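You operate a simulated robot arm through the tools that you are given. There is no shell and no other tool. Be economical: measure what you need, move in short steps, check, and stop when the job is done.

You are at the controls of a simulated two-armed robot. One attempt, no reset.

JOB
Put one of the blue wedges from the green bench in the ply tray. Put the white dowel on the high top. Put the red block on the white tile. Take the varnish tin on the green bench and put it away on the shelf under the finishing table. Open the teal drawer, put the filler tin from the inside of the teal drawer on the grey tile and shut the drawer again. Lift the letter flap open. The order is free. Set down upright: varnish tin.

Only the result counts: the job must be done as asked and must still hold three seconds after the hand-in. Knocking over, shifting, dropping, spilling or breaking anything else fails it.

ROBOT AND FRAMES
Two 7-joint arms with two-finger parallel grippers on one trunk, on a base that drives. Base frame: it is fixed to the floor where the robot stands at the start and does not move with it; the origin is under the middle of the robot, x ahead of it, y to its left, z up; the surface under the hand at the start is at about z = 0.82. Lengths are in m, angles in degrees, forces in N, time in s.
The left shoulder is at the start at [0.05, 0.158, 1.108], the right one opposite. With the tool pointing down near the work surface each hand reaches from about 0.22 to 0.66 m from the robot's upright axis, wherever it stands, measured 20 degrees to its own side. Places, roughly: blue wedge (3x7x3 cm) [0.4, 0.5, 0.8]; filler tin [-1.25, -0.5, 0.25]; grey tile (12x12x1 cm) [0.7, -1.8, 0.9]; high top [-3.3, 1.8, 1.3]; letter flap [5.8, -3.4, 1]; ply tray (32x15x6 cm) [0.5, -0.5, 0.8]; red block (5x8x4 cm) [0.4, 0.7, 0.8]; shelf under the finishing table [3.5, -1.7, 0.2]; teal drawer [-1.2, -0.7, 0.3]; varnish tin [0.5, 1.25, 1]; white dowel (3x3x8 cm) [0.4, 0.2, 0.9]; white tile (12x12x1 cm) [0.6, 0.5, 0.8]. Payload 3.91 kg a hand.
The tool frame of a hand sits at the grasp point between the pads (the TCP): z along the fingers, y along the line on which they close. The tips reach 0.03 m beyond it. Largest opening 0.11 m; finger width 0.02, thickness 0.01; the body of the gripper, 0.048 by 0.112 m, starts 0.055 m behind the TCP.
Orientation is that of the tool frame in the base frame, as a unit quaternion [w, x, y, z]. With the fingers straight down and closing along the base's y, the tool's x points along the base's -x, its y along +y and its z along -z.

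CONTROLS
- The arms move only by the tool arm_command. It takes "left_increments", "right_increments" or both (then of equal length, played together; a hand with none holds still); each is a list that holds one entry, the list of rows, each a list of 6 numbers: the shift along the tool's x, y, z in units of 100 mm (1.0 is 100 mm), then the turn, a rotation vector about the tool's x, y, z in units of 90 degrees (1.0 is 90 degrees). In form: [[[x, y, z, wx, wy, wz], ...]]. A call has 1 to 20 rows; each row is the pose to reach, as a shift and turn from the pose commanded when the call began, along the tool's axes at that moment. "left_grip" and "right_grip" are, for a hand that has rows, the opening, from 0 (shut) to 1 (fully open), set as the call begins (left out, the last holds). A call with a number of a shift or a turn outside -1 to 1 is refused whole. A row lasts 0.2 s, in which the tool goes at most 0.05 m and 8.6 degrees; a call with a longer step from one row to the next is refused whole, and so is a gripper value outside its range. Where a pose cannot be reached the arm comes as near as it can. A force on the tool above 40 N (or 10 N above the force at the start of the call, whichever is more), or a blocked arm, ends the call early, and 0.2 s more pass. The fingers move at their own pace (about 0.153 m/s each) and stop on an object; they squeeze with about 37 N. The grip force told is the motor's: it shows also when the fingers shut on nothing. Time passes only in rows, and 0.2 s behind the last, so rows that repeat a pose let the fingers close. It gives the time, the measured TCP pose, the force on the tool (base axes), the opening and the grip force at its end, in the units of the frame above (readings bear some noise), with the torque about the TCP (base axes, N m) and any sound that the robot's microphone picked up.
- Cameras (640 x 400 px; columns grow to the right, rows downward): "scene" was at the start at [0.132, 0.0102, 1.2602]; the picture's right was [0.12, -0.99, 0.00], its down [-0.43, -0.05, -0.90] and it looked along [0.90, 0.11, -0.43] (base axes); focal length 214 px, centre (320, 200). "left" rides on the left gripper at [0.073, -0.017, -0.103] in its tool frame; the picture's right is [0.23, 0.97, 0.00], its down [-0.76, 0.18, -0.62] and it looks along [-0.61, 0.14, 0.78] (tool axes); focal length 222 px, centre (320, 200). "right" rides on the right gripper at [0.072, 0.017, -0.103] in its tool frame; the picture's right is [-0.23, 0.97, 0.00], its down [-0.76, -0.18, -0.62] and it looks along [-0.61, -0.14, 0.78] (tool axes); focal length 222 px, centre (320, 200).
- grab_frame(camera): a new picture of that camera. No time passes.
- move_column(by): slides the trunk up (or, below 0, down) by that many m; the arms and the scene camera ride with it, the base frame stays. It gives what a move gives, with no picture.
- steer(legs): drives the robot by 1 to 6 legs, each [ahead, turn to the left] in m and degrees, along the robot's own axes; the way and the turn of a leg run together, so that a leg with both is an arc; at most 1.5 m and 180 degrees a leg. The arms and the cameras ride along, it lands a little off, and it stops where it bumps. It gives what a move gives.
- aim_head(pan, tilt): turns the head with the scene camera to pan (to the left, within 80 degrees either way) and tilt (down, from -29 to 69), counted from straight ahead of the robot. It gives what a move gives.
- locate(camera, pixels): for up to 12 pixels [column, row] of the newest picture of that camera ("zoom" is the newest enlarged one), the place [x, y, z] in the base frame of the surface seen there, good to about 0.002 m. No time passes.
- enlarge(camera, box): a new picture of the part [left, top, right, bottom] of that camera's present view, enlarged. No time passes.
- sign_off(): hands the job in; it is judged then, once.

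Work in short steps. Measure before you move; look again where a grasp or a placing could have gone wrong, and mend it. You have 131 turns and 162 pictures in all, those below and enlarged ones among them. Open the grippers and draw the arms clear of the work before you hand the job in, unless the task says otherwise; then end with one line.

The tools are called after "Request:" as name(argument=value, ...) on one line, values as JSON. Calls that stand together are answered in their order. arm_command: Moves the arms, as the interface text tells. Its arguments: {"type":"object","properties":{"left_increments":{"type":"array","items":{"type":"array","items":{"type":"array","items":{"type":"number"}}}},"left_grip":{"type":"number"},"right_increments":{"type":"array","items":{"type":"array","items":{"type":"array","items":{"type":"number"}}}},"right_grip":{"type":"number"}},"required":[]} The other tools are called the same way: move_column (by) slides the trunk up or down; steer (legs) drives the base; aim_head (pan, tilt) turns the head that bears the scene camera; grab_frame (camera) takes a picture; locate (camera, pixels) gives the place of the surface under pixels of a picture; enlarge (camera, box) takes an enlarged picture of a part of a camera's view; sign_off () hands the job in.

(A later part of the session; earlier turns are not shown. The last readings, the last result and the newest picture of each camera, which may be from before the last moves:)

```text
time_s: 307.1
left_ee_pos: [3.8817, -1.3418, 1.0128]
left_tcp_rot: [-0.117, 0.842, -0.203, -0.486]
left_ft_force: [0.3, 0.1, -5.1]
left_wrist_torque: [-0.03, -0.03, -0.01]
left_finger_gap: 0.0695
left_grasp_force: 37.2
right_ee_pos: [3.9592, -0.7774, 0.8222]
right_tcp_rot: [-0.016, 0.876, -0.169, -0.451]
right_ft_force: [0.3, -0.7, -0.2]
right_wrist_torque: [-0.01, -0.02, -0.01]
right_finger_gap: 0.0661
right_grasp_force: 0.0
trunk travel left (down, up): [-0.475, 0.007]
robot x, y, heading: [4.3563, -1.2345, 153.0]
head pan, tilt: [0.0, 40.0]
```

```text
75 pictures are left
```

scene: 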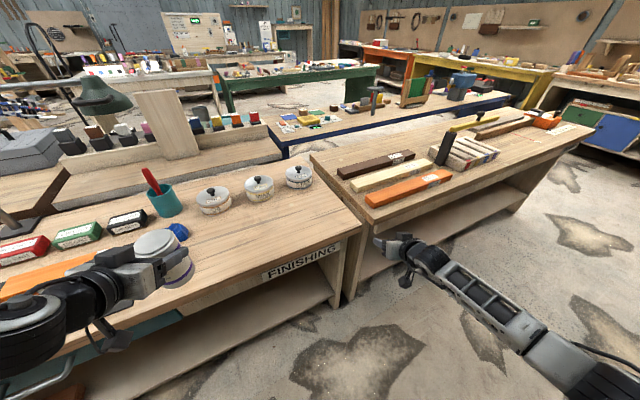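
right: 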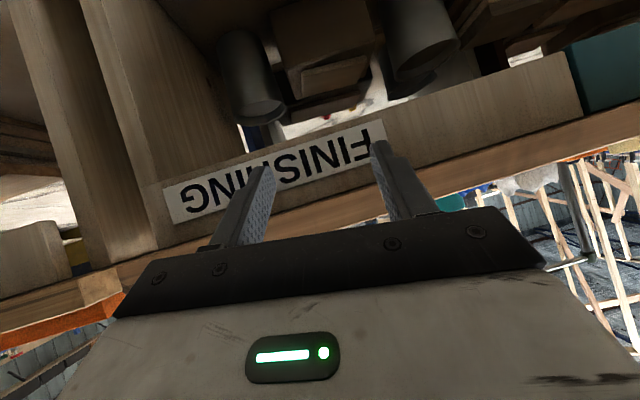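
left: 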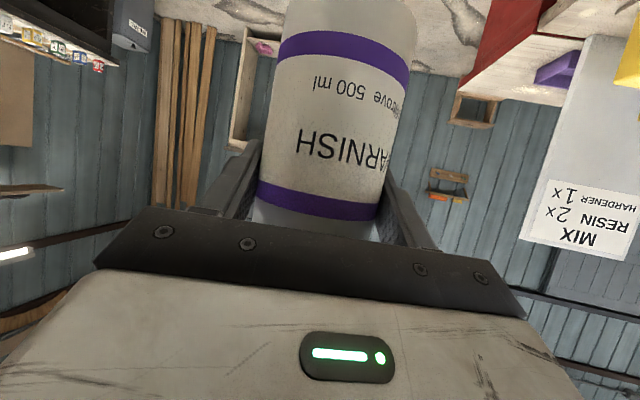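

Tin hand to (3.735,-1.17): 209 mm forward, 86 mm right, then down.

Request:
arm_command(left_increments=[[[-0.17, -0.14, 0.3, 0, 0, 0], [-0.35, -0.29, 0.6, 0, 0, 0], [-0.52, -0.43, 0.9, 0, 0, 0]]])

Request:
arm_command(left_increments=[[[-0.17, -0.14, 0.3, 0, 0, 0], [-0.35, -0.29, 0.6, 0, 0, 0], [-0.52, -0.43, 0.9, 0, 0, 0]]])

Request:
arm_command(left_increments=[[[0.3, 0, 0.17, 0, 0, 0], [0.6, 0, 0.35, 0, 0, 0], [0.87, 0, 0.5, 0, 0, 0]]])

Request:
grab_frame(camera="scene")

```text
time_s: 307.9
left_ee_pos: [3.8088, -1.2542, 1.012]
left_tcp_rot: [-0.118, 0.842, -0.204, -0.485]
left_ft_force: [0.0, 0.6, -3.9]
left_wrist_torque: [-0.06, -0.04, 0.03]
left_finger_gap: 0.0692
left_grasp_force: 37.2
right_ee_pos: [3.9582, -0.7767, 0.821]
right_tcp_rot: [-0.018, 0.876, -0.17, -0.452]
right_ft_force: [0.3, -1.0, 0.4]
right_wrist_torque: [0.02, -0.02, 0.02]
right_finger_gap: 0.0659
right_grasp_force: 0.1
trunk travel left (down, up): [-0.475, 0.007]
robot x, y, heading: [4.3544, -1.2328, 153.1]
head pan, tilt: [0.0, 40.0]
```

```text
time_s: 308.7
left_ee_pos: [3.7337, -1.1699, 1.0112]
left_tcp_rot: [-0.117, 0.842, -0.204, -0.485]
left_ft_force: [1.0, -0.3, -5.0]
left_wrist_torque: [-0.06, -0.05, 0.05]
left_finger_gap: 0.0692
left_grasp_force: 36.8
right_ee_pos: [3.9581, -0.7757, 0.8224]
right_tcp_rot: [-0.016, 0.876, -0.168, -0.452]
right_ft_force: [0.4, -0.5, -0.3]
right_wrist_torque: [0.01, -0.04, 0.01]
right_finger_gap: 0.066
right_grasp_force: 0.1
trunk travel left (down, up): [-0.475, 0.007]
robot x, y, heading: [4.3568, -1.2306, 152.9]
head pan, tilt: [0.0, 40.0]
```

```text
time_s: 309.5
left_ee_pos: [3.735, -1.1736, 0.9125]
left_tcp_rot: [-0.118, 0.842, -0.203, -0.486]
left_ft_force: [0.0, -0.8, -5.9]
left_wrist_torque: [-0.05, -0.06, -0.01]
left_finger_gap: 0.0691
left_grasp_force: 37.1
right_ee_pos: [3.9577, -0.7774, 0.8222]
right_tcp_rot: [-0.018, 0.876, -0.17, -0.452]
right_ft_force: [0.0, -0.7, 0.0]
right_wrist_torque: [0.02, 0.02, 0.04]
right_finger_gap: 0.066
right_grasp_force: 0.2
trunk travel left (down, up): [-0.475, 0.007]
robot x, y, heading: [4.3576, -1.2282, 152.9]
head pan, tilt: [0.0, 40.0]
```

```text
74 pictures are left
```

scene: 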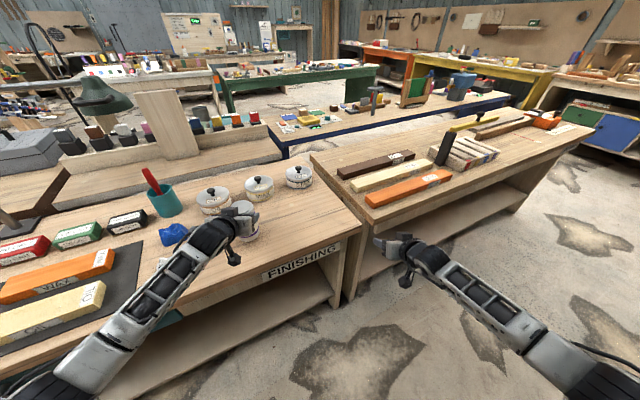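

The left arm has now taken the low-elbow shape too. So no regrip is needed: lift slightly, back off 0.3 m, face the table squarely and lower the trunk with this arm shape.

Request:
arm_command(left_increments=[[[-0.17, 0, -0.1, 0, 0, 0], [-0.26, 0, -0.15, 0, 0, 0]]])

Request:
steer(legs=[[-0.3, 0], [0, 27]])

Request:
move_column(by=-0.4)

Request:
move_column(by=-0.073)

Request:
aim_head(pan=20, tilt=40)

Request:
grab_frame(camera="scene")

```text
time_s: 310.1
left_ee_pos: [3.7361, -1.1737, 0.9427]
left_tcp_rot: [-0.118, 0.842, -0.203, -0.486]
left_ft_force: [0.2, -0.6, -4.8]
left_wrist_torque: [-0.02, -0.08, 0.0]
left_finger_gap: 0.0693
left_grasp_force: 37.4
right_ee_pos: [3.9589, -0.7771, 0.8209]
right_tcp_rot: [-0.017, 0.876, -0.169, -0.452]
right_ft_force: [-0.2, 0.0, 0.3]
right_wrist_torque: [-0.02, 0.02, 0.02]
right_finger_gap: 0.066
right_grasp_force: 0.1
trunk travel left (down, up): [-0.475, 0.007]
robot x, y, heading: [4.3559, -1.2327, 153.1]
head pan, tilt: [0.0, 40.0]
```

```text
time_s: 313.5
left_ee_pos: [4.0398, -1.5939, 0.9436]
left_tcp_rot: [-0.002, 0.866, -0.002, -0.5]
left_ft_force: [-0.6, -0.4, -4.6]
left_wrist_torque: [-0.01, -0.04, -0.01]
left_finger_gap: 0.0692
left_grasp_force: 37.5
right_ee_pos: [4.06, -1.1416, 0.822]
right_tcp_rot: [0.088, 0.891, 0.039, -0.444]
right_ft_force: [-1.1, 0.4, 0.5]
right_wrist_torque: [-0.01, -0.02, 0.01]
right_finger_gap: 0.0661
right_grasp_force: 0.1
trunk travel left (down, up): [-0.475, 0.007]
robot x, y, heading: [4.6205, -1.3678, 179.7]
head pan, tilt: [0.0, 40.0]
```

```text
time_s: 317.4
left_ee_pos: [4.0401, -1.5956, 0.5413]
left_tcp_rot: [-0.002, 0.866, -0.002, -0.5]
left_ft_force: [-1.5, 0.2, -4.1]
left_wrist_torque: [-0.02, -0.08, 0.04]
left_finger_gap: 0.0691
left_grasp_force: 37.4
right_ee_pos: [4.0605, -1.1407, 0.4212]
right_tcp_rot: [0.088, 0.891, 0.039, -0.443]
right_ft_force: [0.5, -0.1, -0.6]
right_wrist_torque: [0.01, -0.03, 0.02]
right_finger_gap: 0.0661
right_grasp_force: 0.0
trunk travel left (down, up): [-0.075, 0.407]
robot x, y, heading: [4.6188, -1.3646, 179.7]
head pan, tilt: [0.0, 40.0]
```

```text
time_s: 318.5
left_ee_pos: [4.0404, -1.5957, 0.4699]
left_tcp_rot: [-0.002, 0.866, -0.002, -0.5]
left_ft_force: [0.4, -0.6, -5.6]
left_wrist_torque: [-0.01, -0.07, -0.02]
left_finger_gap: 0.0693
left_grasp_force: 37.4
right_ee_pos: [4.0608, -1.1415, 0.3481]
right_tcp_rot: [0.088, 0.891, 0.038, -0.443]
right_ft_force: [0.6, -0.9, -0.1]
right_wrist_torque: [-0.04, 0.01, -0.02]
right_finger_gap: 0.0659
right_grasp_force: 0.1
trunk travel left (down, up): [-0.002, 0.48]
robot x, y, heading: [4.6224, -1.3652, 180.1]
head pan, tilt: [0.0, 40.0]
```

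```text
time_s: 319.3
left_ee_pos: [4.0408, -1.5942, 0.469]
left_tcp_rot: [-0.002, 0.865, -0.002, -0.501]
left_ft_force: [0.4, -0.6, -4.8]
left_wrist_torque: [0.03, -0.04, 0.03]
left_finger_gap: 0.0693
left_grasp_force: 37.2
right_ee_pos: [4.06, -1.1408, 0.349]
right_tcp_rot: [0.088, 0.891, 0.039, -0.444]
right_ft_force: [-0.4, -0.4, 0.8]
right_wrist_torque: [-0.01, 0.01, 0.0]
right_finger_gap: 0.0663
right_grasp_force: 0.0
trunk travel left (down, up): [-0.002, 0.48]
robot x, y, heading: [4.6209, -1.3638, 179.6]
head pan, tilt: [20.0, 40.0]
```

```text
73 pictures are left
```

scene: 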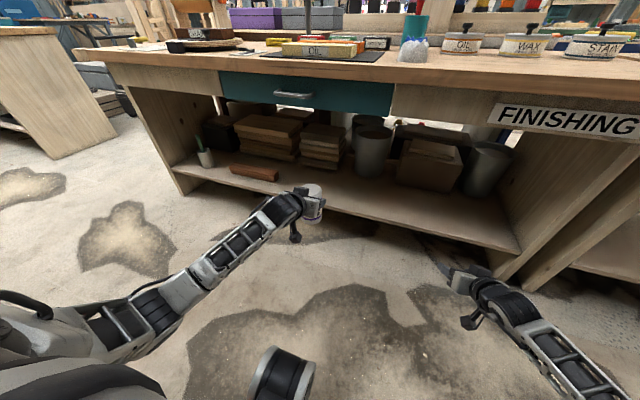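

Both elbows low now. Lower the tin hand 0.145 m in front of the shelf.

Request:
arm_command(left_increments=[[[0.3, 0, 0.17, 0, 0, 0], [0.6, 0, 0.35, 0, 0, 0], [0.87, 0, 0.5, 0, 0, 0]]])

Request:
arm_command(left_increments=[[[0.2, 0, 0.12, 0, 0, 0], [0.36, 0, 0.21, 0, 0, 0]]])

Request:
grab_frame(camera="scene")

Request:
locate(camera="scene", pixels=[[330, 170], [360, 200], [300, 160], [330, 195], [380, 190], [270, 175], [375, 150], [290, 95], [400, 185], [345, 180]])

```text
time_s: 320.1
left_ee_pos: [4.0396, -1.5951, 0.3682]
left_tcp_rot: [-0.001, 0.866, -0.002, -0.501]
left_ft_force: [0.1, 0.4, -4.4]
left_wrist_torque: [-0.04, -0.09, -0.03]
left_finger_gap: 0.0692
left_grasp_force: 37.1
right_ee_pos: [4.0596, -1.1402, 0.348]
right_tcp_rot: [0.088, 0.891, 0.039, -0.443]
right_ft_force: [0.1, 0.3, 0.5]
right_wrist_torque: [0.02, -0.02, -0.03]
right_finger_gap: 0.0662
right_grasp_force: 0.0
trunk travel left (down, up): [-0.002, 0.48]
robot x, y, heading: [4.6224, -1.3643, 179.8]
head pan, tilt: [20.0, 40.0]
```

```text
time_s: 320.7
left_ee_pos: [4.0416, -1.5982, 0.3297]
left_tcp_rot: [-0.001, 0.866, -0.004, -0.501]
left_ft_force: [0.1, 0.7, -5.3]
left_wrist_torque: [0.01, -0.09, 0.01]
left_finger_gap: 0.0692
left_grasp_force: 37.2
right_ee_pos: [4.0597, -1.1404, 0.3503]
right_tcp_rot: [0.089, 0.891, 0.039, -0.444]
right_ft_force: [-0.3, -0.2, -0.3]
right_wrist_torque: [0.02, -0.02, 0.02]
right_finger_gap: 0.0658
right_grasp_force: 0.1
trunk travel left (down, up): [-0.002, 0.48]
robot x, y, heading: [4.6207, -1.366, 179.7]
head pan, tilt: [20.0, 40.0]
```

```text
72 pictures are left
```

scene: 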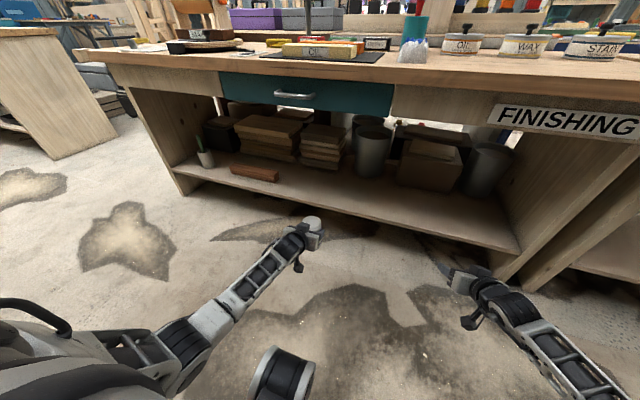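

```text
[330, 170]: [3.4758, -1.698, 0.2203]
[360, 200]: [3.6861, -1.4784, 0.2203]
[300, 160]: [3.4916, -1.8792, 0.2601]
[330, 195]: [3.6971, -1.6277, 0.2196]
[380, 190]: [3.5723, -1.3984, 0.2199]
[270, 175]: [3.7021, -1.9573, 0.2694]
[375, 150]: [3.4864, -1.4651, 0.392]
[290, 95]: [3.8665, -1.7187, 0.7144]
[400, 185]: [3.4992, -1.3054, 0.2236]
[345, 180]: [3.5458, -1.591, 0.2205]
```

Tin bottom at 0.245, shelf at 0.22 and free around (3.67,-1.6). Withdraw the right hand, then drive 0.36 m forward.

Request:
arm_command(right_increments=[[[0, 0, -0.35, 0, 0, 0], [0, 0, -0.7, 0, 0, 0], [0, 0, -1, 0, 0, 0]]])

Request:
steer(legs=[[0.36, 0]])

Request:
aim_head(pan=25, tilt=45)

Request:
grab_frame(camera="scene")

Request:
grab_frame(camera="left")

```text
time_s: 321.5
left_ee_pos: [4.0408, -1.5967, 0.3303]
left_tcp_rot: [-0.001, 0.865, -0.004, -0.502]
left_ft_force: [0.4, -0.7, -4.6]
left_wrist_torque: [0.03, -0.06, 0.0]
left_finger_gap: 0.0692
left_grasp_force: 37.1
right_ee_pos: [4.1375, -1.1201, 0.4084]
right_tcp_rot: [0.089, 0.891, 0.039, -0.444]
right_ft_force: [-0.1, -0.6, -0.1]
right_wrist_torque: [-0.02, 0.01, -0.01]
right_finger_gap: 0.066
right_grasp_force: 0.0
trunk travel left (down, up): [-0.002, 0.48]
robot x, y, heading: [4.6194, -1.3639, 180.1]
head pan, tilt: [20.0, 40.0]
```

```text
time_s: 323.8
left_ee_pos: [3.6893, -1.5941, 0.3304]
left_tcp_rot: [0.0, 0.865, -0.002, -0.501]
left_ft_force: [-0.2, 0.4, -4.3]
left_wrist_torque: [-0.01, -0.09, 0.04]
left_finger_gap: 0.0695
left_grasp_force: 36.7
right_ee_pos: [3.7823, -1.1203, 0.4074]
right_tcp_rot: [0.09, 0.891, 0.038, -0.444]
right_ft_force: [0.3, -0.1, -0.5]
right_wrist_torque: [0.0, 0.04, 0.0]
right_finger_gap: 0.0658
right_grasp_force: 0.0
trunk travel left (down, up): [-0.002, 0.48]
robot x, y, heading: [4.269, -1.3659, 179.9]
head pan, tilt: [20.0, 40.0]
```

```text
time_s: 324.4
left_ee_pos: [3.6886, -1.5941, 0.3295]
left_tcp_rot: [0.0, 0.866, -0.003, -0.5]
left_ft_force: [0.5, -0.7, -5.1]
left_wrist_torque: [0.01, -0.07, 0.03]
left_finger_gap: 0.0696
left_grasp_force: 37.0
right_ee_pos: [3.7822, -1.1194, 0.4086]
right_tcp_rot: [0.089, 0.89, 0.039, -0.445]
right_ft_force: [1.0, 0.6, -1.2]
right_wrist_torque: [0.02, -0.01, 0.01]
right_finger_gap: 0.0662
right_grasp_force: 0.1
trunk travel left (down, up): [-0.002, 0.48]
robot x, y, heading: [4.2666, -1.366, 179.7]
head pan, tilt: [25.0, 45.0]
```

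```text
71 pictures are left
```

scene: 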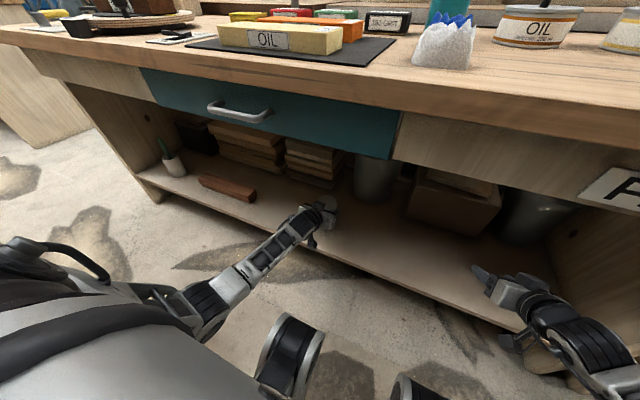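

```text
70 pictures are left
```

left: 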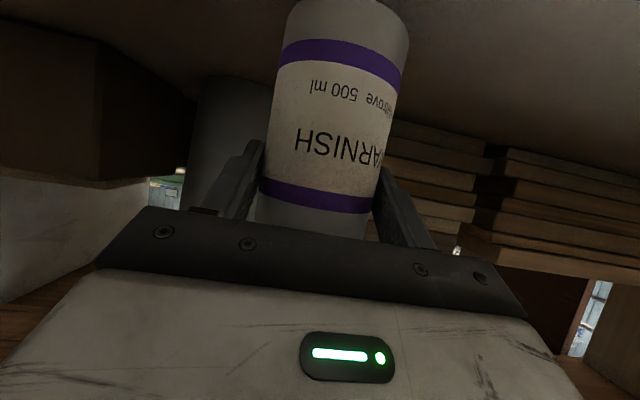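

Tin over the shelf at (3.69,-1.594). Lower 23 mm, checking force.

Request:
arm_command(left_increments=[[[0.1, 0, 0.06, 0, 0, 0], [0.17, 0, 0.1, 0, 0, 0], [0.2, 0, 0.115, 0, 0, 0], [0.215, 0, 0.125, 0, 0, 0]]])

Request:
enlarge(camera="left", box=[220, 0, 440, 140])

```text
time_s: 325.4
left_ee_pos: [3.6878, -1.6001, 0.3078]
left_tcp_rot: [0.003, 0.863, -0.004, -0.505]
left_ft_force: [1.2, -2.4, 4.3]
left_wrist_torque: [0.04, -0.28, -0.06]
left_finger_gap: 0.0694
left_grasp_force: 36.5
right_ee_pos: [3.7818, -1.1207, 0.4091]
right_tcp_rot: [0.089, 0.891, 0.039, -0.444]
right_ft_force: [0.0, -1.3, -0.1]
right_wrist_torque: [0.02, 0.01, 0.04]
right_finger_gap: 0.0661
right_grasp_force: 0.0
trunk travel left (down, up): [-0.002, 0.48]
robot x, y, heading: [4.2651, -1.367, 179.7]
head pan, tilt: [25.0, 45.0]
```

```text
2.86 times, centred on (330, 70) of left
```

zoom: 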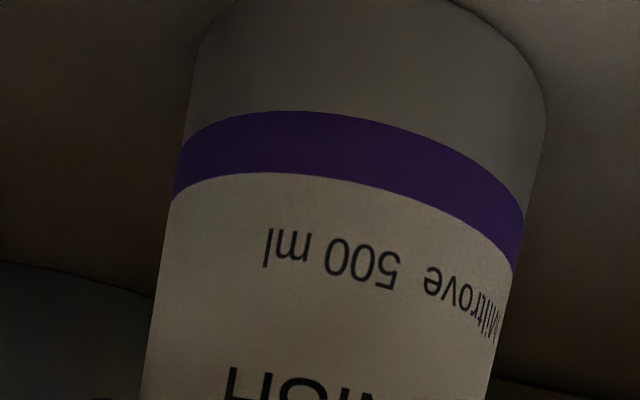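

Contact made (weight is carried). Open fully and back the robot straight out.

Request:
arm_command(left_increments=[[[0, 0, 0, 0, 0, 0], [0, 0, 0, 0, 0, 0], [0, 0, 0, 0, 0, 0]]], left_grip=1)

Request:
grab_frame(camera="left")

```text
time_s: 326.2
left_ee_pos: [3.6892, -1.5977, 0.3054]
left_tcp_rot: [0.003, 0.865, -0.003, -0.501]
left_ft_force: [-0.7, -0.5, 0.3]
left_wrist_torque: [0.0, -0.03, -0.01]
left_finger_gap: 0.11
left_grasp_force: 0.1
right_ee_pos: [3.7826, -1.1206, 0.4079]
right_tcp_rot: [0.088, 0.891, 0.039, -0.444]
right_ft_force: [-0.1, 0.4, -0.1]
right_wrist_torque: [0.01, -0.02, 0.0]
right_finger_gap: 0.066
right_grasp_force: 0.0
trunk travel left (down, up): [-0.002, 0.48]
robot x, y, heading: [4.2709, -1.3668, 179.7]
head pan, tilt: [25.0, 45.0]
```

```text
68 pictures are left
```

left: 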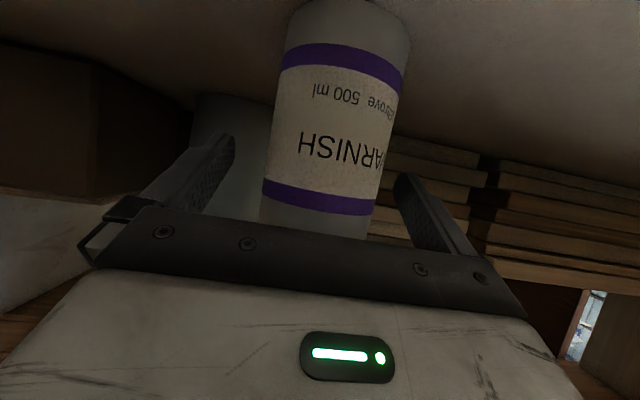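

Released, standing. Back out 0.35 m and look at the tin.

Request:
steer(legs=[[-0.35, 0]])

Request:
aim_head(pan=15, tilt=35)

Request:
grab_frame(camera="scene")

```text
time_s: 328.5
left_ee_pos: [4.0392, -1.595, 0.3063]
left_tcp_rot: [0.001, 0.865, -0.005, -0.501]
left_ft_force: [-0.8, 0.6, -0.6]
left_wrist_torque: [-0.01, 0.02, 0.0]
left_finger_gap: 0.1097
left_grasp_force: 0.1
right_ee_pos: [4.1365, -1.12, 0.4081]
right_tcp_rot: [0.087, 0.891, 0.036, -0.445]
right_ft_force: [0.0, 0.7, 0.0]
right_wrist_torque: [0.0, 0.0, -0.01]
right_finger_gap: 0.0661
right_grasp_force: 0.1
trunk travel left (down, up): [-0.002, 0.48]
robot x, y, heading: [4.6176, -1.3681, 179.7]
head pan, tilt: [25.0, 45.0]
```

```text
time_s: 329.2
left_ee_pos: [4.0394, -1.5957, 0.3064]
left_tcp_rot: [0.001, 0.865, -0.005, -0.502]
left_ft_force: [0.5, 0.1, -0.2]
left_wrist_torque: [-0.03, 0.02, 0.01]
left_finger_gap: 0.1099
left_grasp_force: 0.1
right_ee_pos: [4.135, -1.12, 0.4086]
right_tcp_rot: [0.088, 0.89, 0.036, -0.445]
right_ft_force: [0.1, 0.2, 0.6]
right_wrist_torque: [0.01, 0.0, 0.01]
right_finger_gap: 0.0662
right_grasp_force: 0.1
trunk travel left (down, up): [-0.002, 0.48]
robot x, y, heading: [4.6192, -1.3657, 179.7]
head pan, tilt: [15.0, 35.0]
```

```text
67 pictures are left
```

scene: 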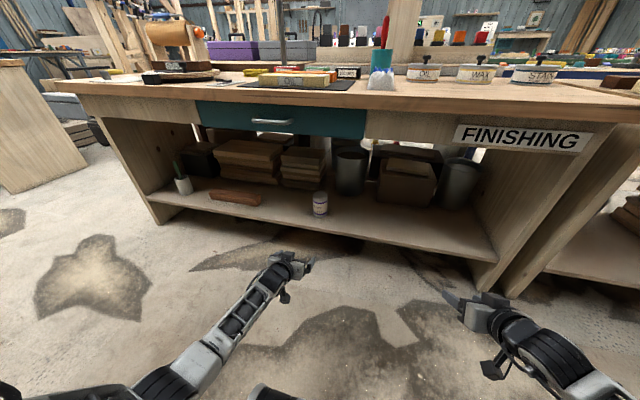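

The varnish tin stands on the shelf (320,203). Now to the letter flap: raise the trunk, go back down the aisle and face the door.

Request:
move_column(by=0.4)

Request:
steer(legs=[[0.1, 0], [0, 90], [1.4, 0], [0.4, 0], [0, 90]])

Request:
aim_head(pan=-10, tilt=20)

Request:
grab_frame(camera="scene")

```text
time_s: 333.1
left_ee_pos: [4.0391, -1.5955, 0.7047]
left_tcp_rot: [-0.001, 0.866, -0.005, -0.5]
left_ft_force: [1.0, -0.9, -0.3]
left_wrist_torque: [0.0, 0.02, 0.02]
left_finger_gap: 0.11
left_grasp_force: 0.1
right_ee_pos: [4.1358, -1.1207, 0.8074]
right_tcp_rot: [0.087, 0.891, 0.037, -0.444]
right_ft_force: [0.3, -0.1, 0.5]
right_wrist_torque: [0.02, 0.02, 0.01]
right_finger_gap: 0.0662
right_grasp_force: 0.0
trunk travel left (down, up): [-0.402, 0.08]
robot x, y, heading: [4.6172, -1.3656, 179.3]
head pan, tilt: [15.0, 35.0]
```

```text
time_s: 350.6
left_ee_pos: [5.0112, -2.989, 0.7055]
left_tcp_rot: [0.501, 0.03, 0.865, -0.016]
left_ft_force: [-0.8, -0.9, 1.0]
left_wrist_torque: [0.01, 0.02, -0.02]
left_finger_gap: 0.11
left_grasp_force: 0.0
right_ee_pos: [4.8883, -3.4574, 0.8084]
right_tcp_rot: [0.447, -0.011, 0.892, 0.074]
right_ft_force: [-0.6, -0.2, 0.9]
right_wrist_torque: [-0.03, 0.08, -0.01]
right_finger_gap: 0.0661
right_grasp_force: 0.1
trunk travel left (down, up): [-0.402, 0.08]
robot x, y, heading: [4.4186, -3.1833, -3.7]
head pan, tilt: [15.0, 35.0]
```

```text
time_s: 351.5
left_ee_pos: [5.0121, -2.9882, 0.7051]
left_tcp_rot: [0.5, 0.03, 0.865, -0.016]
left_ft_force: [0.6, -0.2, 0.3]
left_wrist_torque: [-0.02, 0.0, 0.01]
left_finger_gap: 0.1101
left_grasp_force: 0.0
right_ee_pos: [4.8883, -3.4576, 0.8065]
right_tcp_rot: [0.446, -0.012, 0.892, 0.074]
right_ft_force: [0.0, 0.4, -0.1]
right_wrist_torque: [-0.04, 0.02, 0.02]
right_finger_gap: 0.066
right_grasp_force: 0.1
trunk travel left (down, up): [-0.402, 0.08]
robot x, y, heading: [4.4167, -3.184, -3.7]
head pan, tilt: [-10.0, 20.0]
```

```text
66 pictures are left
```

scene: 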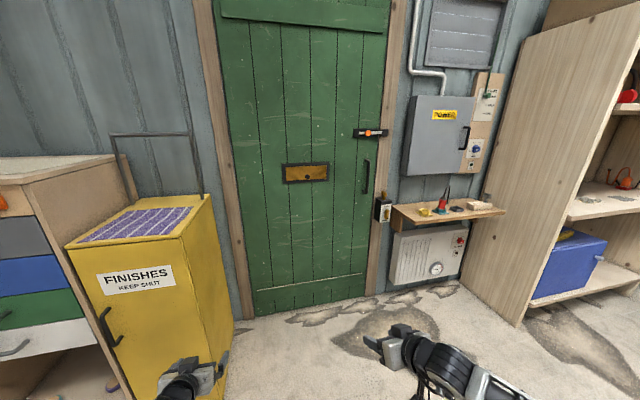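

Knob at (376,201 earlier). Straighten the right hand to point horizontally at the door and raise it, drawing the left hand back out of the yellow cabinet's way.

Request:
arm_command(right_increments=[[[-0.16, 0.02, -0.12, 0.016, -0.082, -0.011], [-0.32, 0.05, -0.24, 0.032, -0.164, -0.023], [-0.48, 0.07, -0.36, 0.047, -0.245, -0.034], [-0.64, 0.1, -0.48, 0.063, -0.327, -0.046], [-0.797, 0.121, -0.592, 0.079, -0.409, -0.057]]], left_increments=[[[0.1, -0.06, -0.17, 0, 0, 0], [0.2, -0.12, -0.35, 0, 0, 0], [0.3, -0.18, -0.52, 0, 0, 0], [0.4, -0.24, -0.7, 0, 0, 0], [0.5, -0.3, -0.87, 0, 0, 0]]], right_grip=0.7)

Request:
arm_command(right_increments=[[[-0.3, 0, 0, 0, 0, 0], [-0.65, 0, 0, 0, 0, 0], [-1, 0, 0, 0, 0, 0]]], left_increments=[[[0.17, -0.1, -0.29, 0, 0, 0], [0.33, -0.2, -0.58, 0, 0, 0], [0.5, -0.3, -0.87, 0, 0, 0]]])

Request:
grab_frame(camera="scene")

```text
time_s: 352.7
left_ee_pos: [4.9117, -3.0109, 0.7049]
left_tcp_rot: [0.501, 0.029, 0.865, -0.015]
left_ft_force: [-0.3, -0.1, 0.6]
left_wrist_torque: [-0.03, -0.01, 0.0]
left_finger_gap: 0.1101
left_grasp_force: 0.1
right_ee_pos: [4.8868, -3.5104, 0.9188]
right_tcp_rot: [0.706, -0.003, 0.708, 0.014]
right_ft_force: [-0.2, -0.8, 0.1]
right_wrist_torque: [0.01, -0.01, 0.01]
right_finger_gap: 0.0771
right_grasp_force: 0.1
right hand out of reach, approached as far as the arm can: row 3, 4, 5
trunk travel left (down, up): [-0.402, 0.08]
robot x, y, heading: [4.4164, -3.1835, -4.0]
head pan, tilt: [-10.0, 20.0]
```

```text
time_s: 353.5
left_ee_pos: [4.8137, -3.0233, 0.7092]
left_tcp_rot: [0.509, 0.039, 0.86, -0.004]
left_ft_force: [0.0, -0.3, -0.3]
left_wrist_torque: [0.01, 0.01, -0.04]
left_finger_gap: 0.1101
left_grasp_force: 0.1
right_ee_pos: [4.8862, -3.5107, 1.0184]
right_tcp_rot: [0.707, 0.0, 0.708, 0.001]
right_ft_force: [-0.1, 0.2, -0.2]
right_wrist_torque: [-0.04, 0.01, 0.0]
right_finger_gap: 0.0769
right_grasp_force: 0.1
right hand out of reach, approached as far as the arm can: row 1
trunk travel left (down, up): [-0.402, 0.08]
robot x, y, heading: [4.4173, -3.1839, -3.7]
head pan, tilt: [-10.0, 20.0]
```

```text
65 pictures are left
```

scene: 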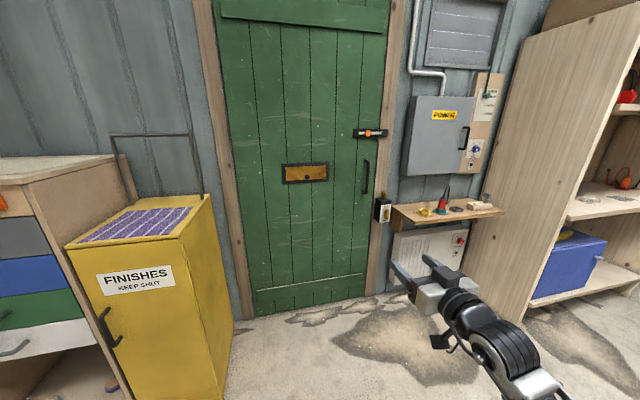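

Right hand points at the door, (4.886,-3.511,1.018). Check the yellow cabinet's extents against the left elbow before driving in.

Request:
locate(camera="scene", pixels=[[180, 240], [205, 200], [70, 245], [190, 300], [230, 320], [225, 230], [305, 173], [306, 179], [130, 215], [395, 215], [500, 210]])

Request:
aim_head(pan=60, tilt=45)

Request:
grab_frame(camera="scene")

```text
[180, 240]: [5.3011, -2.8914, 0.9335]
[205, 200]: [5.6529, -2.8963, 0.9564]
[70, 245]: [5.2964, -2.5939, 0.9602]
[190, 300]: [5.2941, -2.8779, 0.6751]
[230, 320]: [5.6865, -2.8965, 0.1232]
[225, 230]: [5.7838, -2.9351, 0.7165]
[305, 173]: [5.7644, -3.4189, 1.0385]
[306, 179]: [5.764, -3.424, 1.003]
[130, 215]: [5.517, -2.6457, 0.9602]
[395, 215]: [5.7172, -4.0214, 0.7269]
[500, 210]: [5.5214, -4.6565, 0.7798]
```

```text
time_s: 354.9
left_ee_pos: [4.8113, -3.0256, 0.7067]
left_tcp_rot: [0.506, 0.039, 0.862, -0.006]
left_ft_force: [0.1, 0.1, 0.7]
left_wrist_torque: [-0.03, 0.01, 0.0]
left_finger_gap: 0.1099
left_grasp_force: 0.0
right_ee_pos: [4.8869, -3.5107, 1.017]
right_tcp_rot: [0.707, 0.001, 0.707, 0.0]
right_ft_force: [0.0, -0.2, 0.0]
right_wrist_torque: [0.03, -0.02, 0.0]
right_finger_gap: 0.077
right_grasp_force: 0.1
trunk travel left (down, up): [-0.402, 0.08]
robot x, y, heading: [4.4187, -3.1855, -4.0]
head pan, tilt: [60.0, 45.0]
```

```text
64 pictures are left
```

scene: 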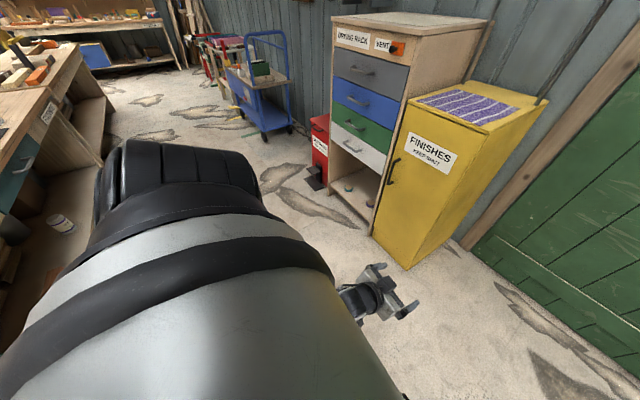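

Drive in slightly to the right to keep clear of the cabinet (front x 5.295, right side y −2.90).

Request:
steer(legs=[[0, -6], [0.65, 0], [0, 6]])

Request:
arm_command(right_increments=[[[0, 0.3, 0.2, 0, 0, 0], [0, 0.6, 0.4, 0, 0, 0], [0, 0.9, 0.6, 0, 0, 0]]])

Request:
aim_head(pan=-15, tilt=20)

Request:
grab_frame(camera="scene")

Request:
grab_frame(camera="right")

```text
time_s: 359.6
left_ee_pos: [5.4504, -3.1387, 0.7047]
left_tcp_rot: [0.502, 0.039, 0.864, -0.006]
left_ft_force: [0.7, 0.0, -0.5]
left_wrist_torque: [0.0, 0.03, -0.03]
left_finger_gap: 0.1101
left_grasp_force: 0.0
right_ee_pos: [5.5319, -3.6216, 1.0174]
right_tcp_rot: [0.707, -0.001, 0.707, 0.001]
right_ft_force: [0.4, 0.0, -0.8]
right_wrist_torque: [0.01, 0.02, 0.0]
right_finger_gap: 0.0769
right_grasp_force: 0.1
trunk travel left (down, up): [-0.402, 0.08]
robot x, y, heading: [5.0623, -3.2997, -3.3]
head pan, tilt: [60.0, 45.0]
```

```text
time_s: 360.4
left_ee_pos: [5.4507, -3.1379, 0.7041]
left_tcp_rot: [0.502, 0.039, 0.864, -0.004]
left_ft_force: [-0.6, 0.7, 0.2]
left_wrist_torque: [0.02, -0.02, 0.02]
left_finger_gap: 0.1101
left_grasp_force: 0.0
right_ee_pos: [5.5847, -3.604, 1.0277]
right_tcp_rot: [0.706, -0.009, 0.708, 0.015]
right_ft_force: [-0.1, 0.3, 0.1]
right_wrist_torque: [0.03, 0.04, -0.01]
right_finger_gap: 0.077
right_grasp_force: 0.0
right hand out of reach, approached as far as the arm can: row 1, 2, 3
trunk travel left (down, up): [-0.402, 0.08]
robot x, y, heading: [5.0628, -3.2939, -3.7]
head pan, tilt: [60.0, 45.0]
```

```text
time_s: 361.9
left_ee_pos: [5.4502, -3.1372, 0.7033]
left_tcp_rot: [0.502, 0.039, 0.864, -0.005]
left_ft_force: [-0.4, -0.1, -0.3]
left_wrist_torque: [0.03, -0.01, 0.0]
left_finger_gap: 0.1102
left_grasp_force: 0.2
right_ee_pos: [5.5853, -3.604, 1.0268]
right_tcp_rot: [0.706, -0.008, 0.708, 0.015]
right_ft_force: [-0.4, 0.7, 0.2]
right_wrist_torque: [0.03, 0.02, 0.0]
right_finger_gap: 0.0771
right_grasp_force: 0.1
trunk travel left (down, up): [-0.402, 0.08]
robot x, y, heading: [5.0653, -3.2961, -3.8]
head pan, tilt: [-15.0, 20.0]
```

```text
63 pictures are left
```

scene: 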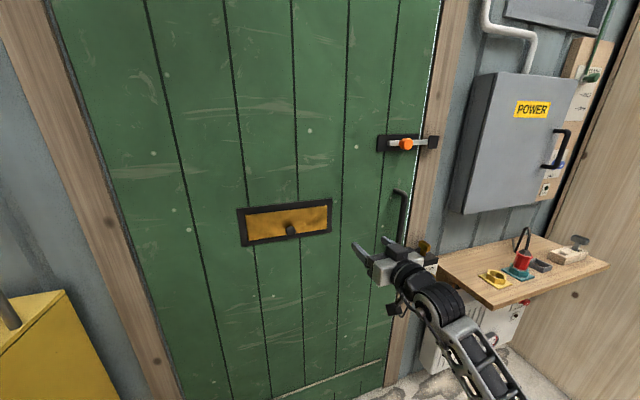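

```text
62 pictures are left
```

right: 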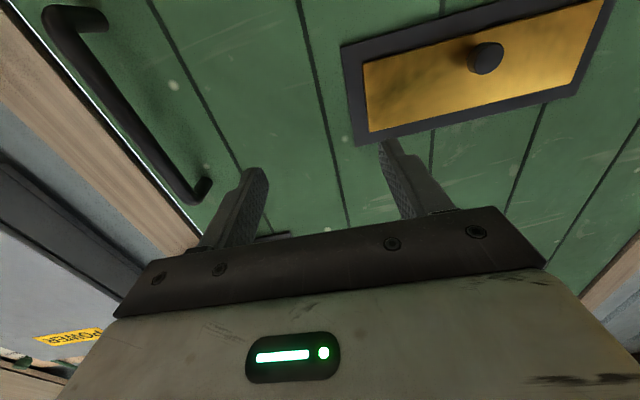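

The straight-pointing right hand cannot move further inward, so I shift the robot itself 0.17 m left, first drawing the left hand inward away from the cabinet.

Request:
arm_command(left_increments=[[[0.1, -0.3, -0.2, 0, 0, 0], [0.2, -0.65, -0.3, 0, 0, 0], [0.2, -1, -0.3, 0, 0, 0]]])

Request:
steer(legs=[[-0.3, 0], [0, 31], [0.32, 0], [0, -29.5]])

Request:
grab_frame(camera="scene")

Request:
grab_frame(camera="right")

```text
time_s: 362.5
left_ee_pos: [5.4193, -3.134, 0.695]
left_tcp_rot: [0.51, 0.133, 0.848, 0.052]
left_ft_force: [0.0, -0.6, 0.2]
left_wrist_torque: [0.01, 0.03, -0.01]
left_finger_gap: 0.1101
left_grasp_force: 0.1
right_ee_pos: [5.5853, -3.604, 1.028]
right_tcp_rot: [0.706, -0.007, 0.709, 0.015]
right_ft_force: [-0.3, -1.2, -0.1]
right_wrist_torque: [0.0, 0.0, 0.0]
right_finger_gap: 0.0769
right_grasp_force: 0.1
trunk travel left (down, up): [-0.402, 0.08]
robot x, y, heading: [5.0638, -3.2963, -3.6]
head pan, tilt: [-15.0, 20.0]
stopped in row 2 (left hand): the arm was blocked; the commanded pose is now the measured one
```

```text
time_s: 367.5
left_ee_pos: [5.2444, -2.8302, 0.6945]
left_tcp_rot: [0.479, -0.093, 0.854, 0.182]
left_ft_force: [-3.6, 0.4, 2.4]
left_wrist_torque: [-0.11, -0.07, -0.16]
left_finger_gap: 0.1093
left_grasp_force: 0.0
right_ee_pos: [5.6271, -3.1526, 1.027]
right_tcp_rot: [0.677, -0.193, 0.682, 0.198]
right_ft_force: [0.7, -1.3, 0.7]
right_wrist_torque: [0.0, -0.01, 0.01]
right_finger_gap: 0.0771
right_grasp_force: 0.1
trunk travel left (down, up): [-0.402, 0.08]
robot x, y, heading: [5.021, -3.147, 27.0]
head pan, tilt: [-15.0, 20.0]
stopped in leg 3: the force on the tool passed its limit at 109 N (the readings are from after the stop); the commanded pose is now the measured one
```

```text
61 pictures are left
```

scene: 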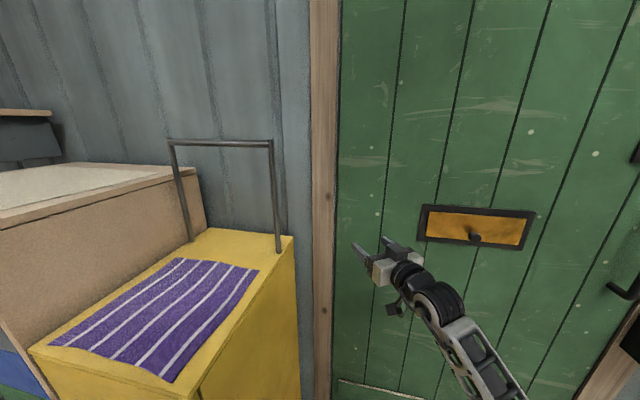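

```text
60 pictures are left
```

right: 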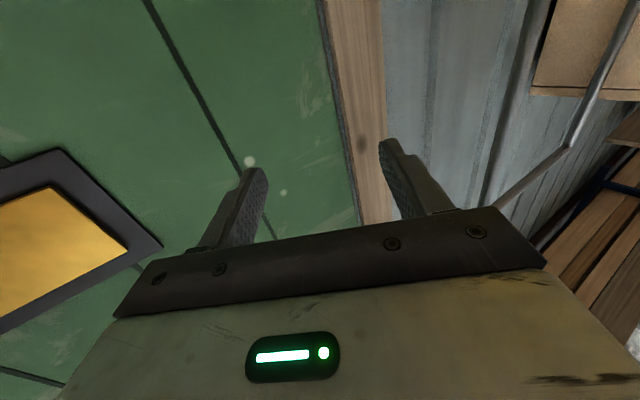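

The left hand bumped the cabinet's front. Back off at once and check whether the cabinet moved.

Request:
steer(legs=[[-0.3, 0]])

Request:
aim_head(pan=0, tilt=30)

Request:
grab_frame(camera="scene")

```text
time_s: 369.6
left_ee_pos: [4.98, -2.9655, 0.6939]
left_tcp_rot: [0.48, -0.09, 0.854, 0.18]
left_ft_force: [0.2, 0.1, -0.5]
left_wrist_torque: [-0.04, 0.01, 0.03]
left_finger_gap: 0.1101
left_grasp_force: 0.0
right_ee_pos: [5.3596, -3.2878, 1.0266]
right_tcp_rot: [0.678, -0.191, 0.682, 0.197]
right_ft_force: [-0.8, 0.3, -0.9]
right_wrist_torque: [0.0, -0.01, 0.0]
right_finger_gap: 0.0769
right_grasp_force: 0.1
trunk travel left (down, up): [-0.402, 0.08]
robot x, y, heading: [4.7559, -3.2829, 26.5]
head pan, tilt: [-15.0, 20.0]
```

```text
time_s: 370.4
left_ee_pos: [4.9798, -2.9648, 0.6941]
left_tcp_rot: [0.48, -0.089, 0.854, 0.179]
left_ft_force: [0.2, 0.5, 0.4]
left_wrist_torque: [-0.03, -0.01, 0.0]
left_finger_gap: 0.11
left_grasp_force: 0.0
right_ee_pos: [5.3616, -3.2891, 1.0281]
right_tcp_rot: [0.678, -0.19, 0.683, 0.196]
right_ft_force: [0.4, -0.6, -0.2]
right_wrist_torque: [0.03, -0.01, 0.01]
right_finger_gap: 0.0772
right_grasp_force: 0.0
trunk travel left (down, up): [-0.402, 0.08]
robot x, y, heading: [4.7522, -3.2857, 26.3]
head pan, tilt: [0.0, 30.0]
```

```text
59 pictures are left
```

scene: 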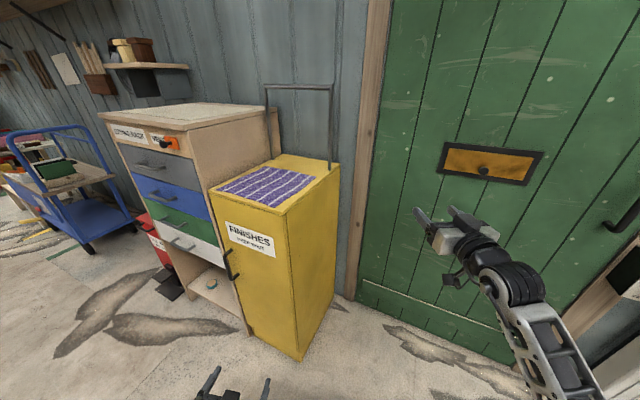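

Request:
locate(camera="scene", pixels=[[283, 215], [338, 168], [212, 190], [297, 355], [285, 300], [330, 290], [245, 290], [484, 172], [440, 148], [540, 155]])

Request:
enlarge(camera="scene", box=[200, 150, 350, 370])

```text
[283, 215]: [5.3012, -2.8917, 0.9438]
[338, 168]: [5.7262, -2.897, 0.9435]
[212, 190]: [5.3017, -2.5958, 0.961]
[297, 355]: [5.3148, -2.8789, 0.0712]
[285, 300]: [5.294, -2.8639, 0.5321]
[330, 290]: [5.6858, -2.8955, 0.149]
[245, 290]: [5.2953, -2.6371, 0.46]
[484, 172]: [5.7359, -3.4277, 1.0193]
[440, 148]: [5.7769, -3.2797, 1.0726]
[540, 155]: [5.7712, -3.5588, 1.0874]
```

```text
1.82 times, centred on (275, 260) of scene
```

zoom: 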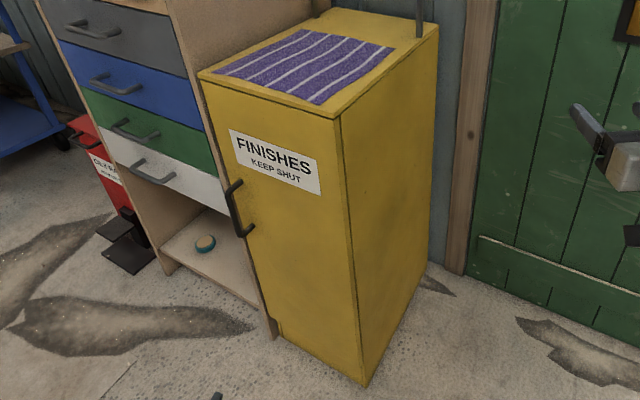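

Cabinet unmoved and still shut. New plan: use the left hand for the flap, with the robot to the right of it, well away from the cabinet. First tuck the right hand, then reposition to about (4.97,-3.67).

Request:
arm_command(right_increments=[[[0, 0, -0.3, 0, 0.08, 0], [0, 0, -0.6, 0, 0.16, 0], [0, 0, -1, 0, 0.25, 0], [0, 0, -1, 0, 0.333, 0]]])

Request:
steer(legs=[[0, -86.3], [0.445, 0], [0, 60]])

Request:
aim_head(pan=10, tilt=25)

Request:
grab_frame(camera="scene")

```text
time_s: 371.4
left_ee_pos: [4.9792, -2.9653, 0.6943]
left_tcp_rot: [0.479, -0.09, 0.854, 0.18]
left_ft_force: [0.1, -0.1, -0.2]
left_wrist_torque: [0.01, 0.01, -0.01]
left_finger_gap: 0.1101
left_grasp_force: 0.1
right_ee_pos: [5.2748, -3.3394, 1.0267]
right_tcp_rot: [0.476, -0.235, 0.836, 0.14]
right_ft_force: [0.8, -0.5, 0.3]
right_wrist_torque: [0.01, -0.02, -0.02]
right_finger_gap: 0.0771
right_grasp_force: 0.1
trunk travel left (down, up): [-0.402, 0.08]
robot x, y, heading: [4.7561, -3.2856, 26.5]
head pan, tilt: [0.0, 30.0]
```

```text
time_s: 380.2
left_ee_pos: [5.3241, -3.4358, 0.6945]
left_tcp_rot: [0.505, 0.081, 0.855, 0.083]
left_ft_force: [-0.1, 0.1, 0.2]
left_wrist_torque: [-0.01, 0.01, 0.0]
left_finger_gap: 0.1099
left_grasp_force: 0.0
right_ee_pos: [5.452, -3.8971, 1.0281]
right_tcp_rot: [0.496, -0.066, 0.865, 0.044]
right_ft_force: [-0.2, -0.2, 0.2]
right_wrist_torque: [-0.01, 0.03, 0.04]
right_finger_gap: 0.0771
right_grasp_force: 0.0
trunk travel left (down, up): [-0.402, 0.08]
robot x, y, heading: [4.9934, -3.6378, 3.7]
head pan, tilt: [0.0, 30.0]
```

```text
time_s: 380.9
left_ee_pos: [5.3244, -3.4354, 0.6961]
left_tcp_rot: [0.507, 0.081, 0.855, 0.081]
left_ft_force: [-0.1, 0.6, -0.4]
left_wrist_torque: [0.0, 0.01, 0.0]
left_finger_gap: 0.1098
left_grasp_force: 0.1
right_ee_pos: [5.45, -3.8961, 1.0287]
right_tcp_rot: [0.497, -0.065, 0.864, 0.043]
right_ft_force: [-0.5, 0.5, -0.4]
right_wrist_torque: [0.02, -0.01, 0.02]
right_finger_gap: 0.0769
right_grasp_force: 0.0
trunk travel left (down, up): [-0.402, 0.08]
robot x, y, heading: [4.9926, -3.6396, 3.7]
head pan, tilt: [10.0, 25.0]
```

```text
57 pictures are left
```

scene: 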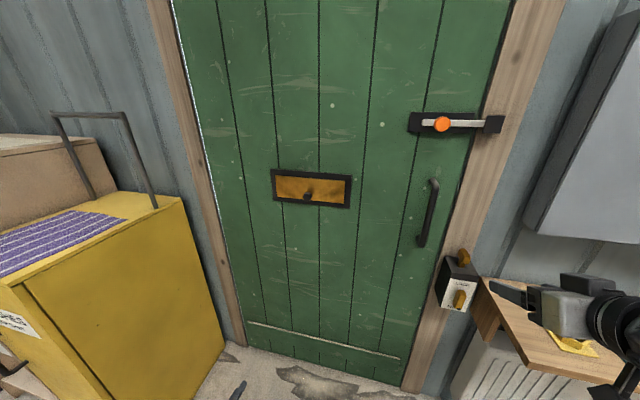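

Left hand is in line with the knob in y. Level it to 75° pitch and raise it to the knob's height.

Request:
move_column(by=0.075)

Request:
arm_command(left_increments=[[[-0.28, 0.07, -0.16, 0.006, -0.05, -0.048], [-0.57, 0.15, -0.32, 0.013, -0.1, -0.097], [-0.854, 0.221, -0.475, 0.019, -0.152, -0.145]]], left_grip=0.7)

Request:
arm_command(left_increments=[[[-0.3, 0, -0.08, 0, 0, 0], [-0.63, 0, -0.17, 0, 0, 0], [-0.966, 0, -0.259, 0, 0, 0]]])

Request:
arm_command(left_increments=[[[-0.2, 0, -0.05, 0, 0, 0], [-0.42, 0, -0.11, 0, 0, 0]]])

Request:
grab_frame(camera="left")

Request:
grab_frame(camera="scene")

```text
time_s: 382.0
left_ee_pos: [5.3241, -3.4355, 0.7696]
left_tcp_rot: [0.504, 0.081, 0.856, 0.083]
left_ft_force: [0.6, -1.0, 0.3]
left_wrist_torque: [0.0, -0.01, 0.01]
left_finger_gap: 0.1102
left_grasp_force: 0.0
right_ee_pos: [5.4517, -3.8965, 1.1034]
right_tcp_rot: [0.496, -0.065, 0.865, 0.043]
right_ft_force: [-0.7, 0.4, 0.0]
right_wrist_torque: [-0.01, -0.01, 0.01]
right_finger_gap: 0.0772
right_grasp_force: 0.0
trunk travel left (down, up): [-0.477, 0.005]
robot x, y, heading: [4.9929, -3.6428, 3.8]
head pan, tilt: [10.0, 25.0]
```

```text
time_s: 382.8
left_ee_pos: [5.3236, -3.4366, 0.8698]
left_tcp_rot: [0.609, 0.0, 0.793, 0.0]
left_ft_force: [-0.3, 0.4, -0.2]
left_wrist_torque: [0.0, 0.01, -0.03]
left_finger_gap: 0.0771
left_grasp_force: 0.0
right_ee_pos: [5.4516, -3.8963, 1.1037]
right_tcp_rot: [0.496, -0.066, 0.865, 0.043]
right_ft_force: [-0.1, 0.5, -0.1]
right_wrist_torque: [-0.01, 0.01, 0.0]
right_finger_gap: 0.0768
right_grasp_force: 0.1
trunk travel left (down, up): [-0.477, 0.005]
robot x, y, heading: [4.9926, -3.6388, 3.8]
head pan, tilt: [10.0, 25.0]
```

```text
time_s: 383.6
left_ee_pos: [5.3235, -3.4392, 0.9729]
left_tcp_rot: [0.608, 0.0, 0.794, 0.001]
left_ft_force: [-0.7, -0.1, 0.1]
left_wrist_torque: [0.01, -0.03, 0.01]
left_finger_gap: 0.0768
left_grasp_force: 0.0
right_ee_pos: [5.4506, -3.8966, 1.1036]
right_tcp_rot: [0.497, -0.065, 0.865, 0.042]
right_ft_force: [0.0, -0.2, -0.5]
right_wrist_torque: [-0.01, 0.01, 0.02]
right_finger_gap: 0.0773
right_grasp_force: 0.1
trunk travel left (down, up): [-0.477, 0.005]
robot x, y, heading: [4.9937, -3.6406, 3.4]
head pan, tilt: [10.0, 25.0]
```

```text
time_s: 384.2
left_ee_pos: [5.3308, -3.4408, 1.0034]
left_tcp_rot: [0.608, 0.0, 0.794, 0.002]
left_ft_force: [0.0, -0.6, -0.5]
left_wrist_torque: [0.03, 0.02, 0.0]
left_finger_gap: 0.077
left_grasp_force: 0.1
left hand out of reach, approached as far as the arm can: row 2
right_ee_pos: [5.4512, -3.8967, 1.103]
right_tcp_rot: [0.497, -0.065, 0.864, 0.043]
right_ft_force: [-0.7, -0.1, 0.6]
right_wrist_torque: [-0.02, 0.0, 0.01]
right_finger_gap: 0.077
right_grasp_force: 0.1
trunk travel left (down, up): [-0.477, 0.005]
robot x, y, heading: [4.9923, -3.6388, 3.4]
head pan, tilt: [10.0, 25.0]
```

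```text
56 pictures are left
```

left: 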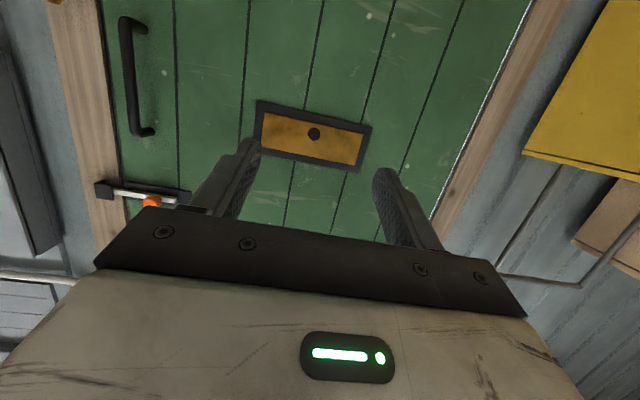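

```text
55 pictures are left
```

scene: 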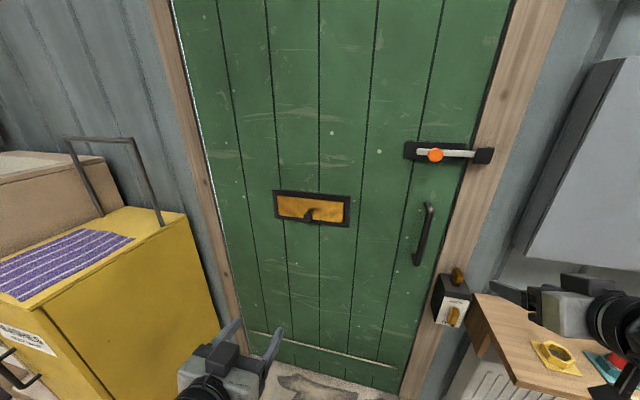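

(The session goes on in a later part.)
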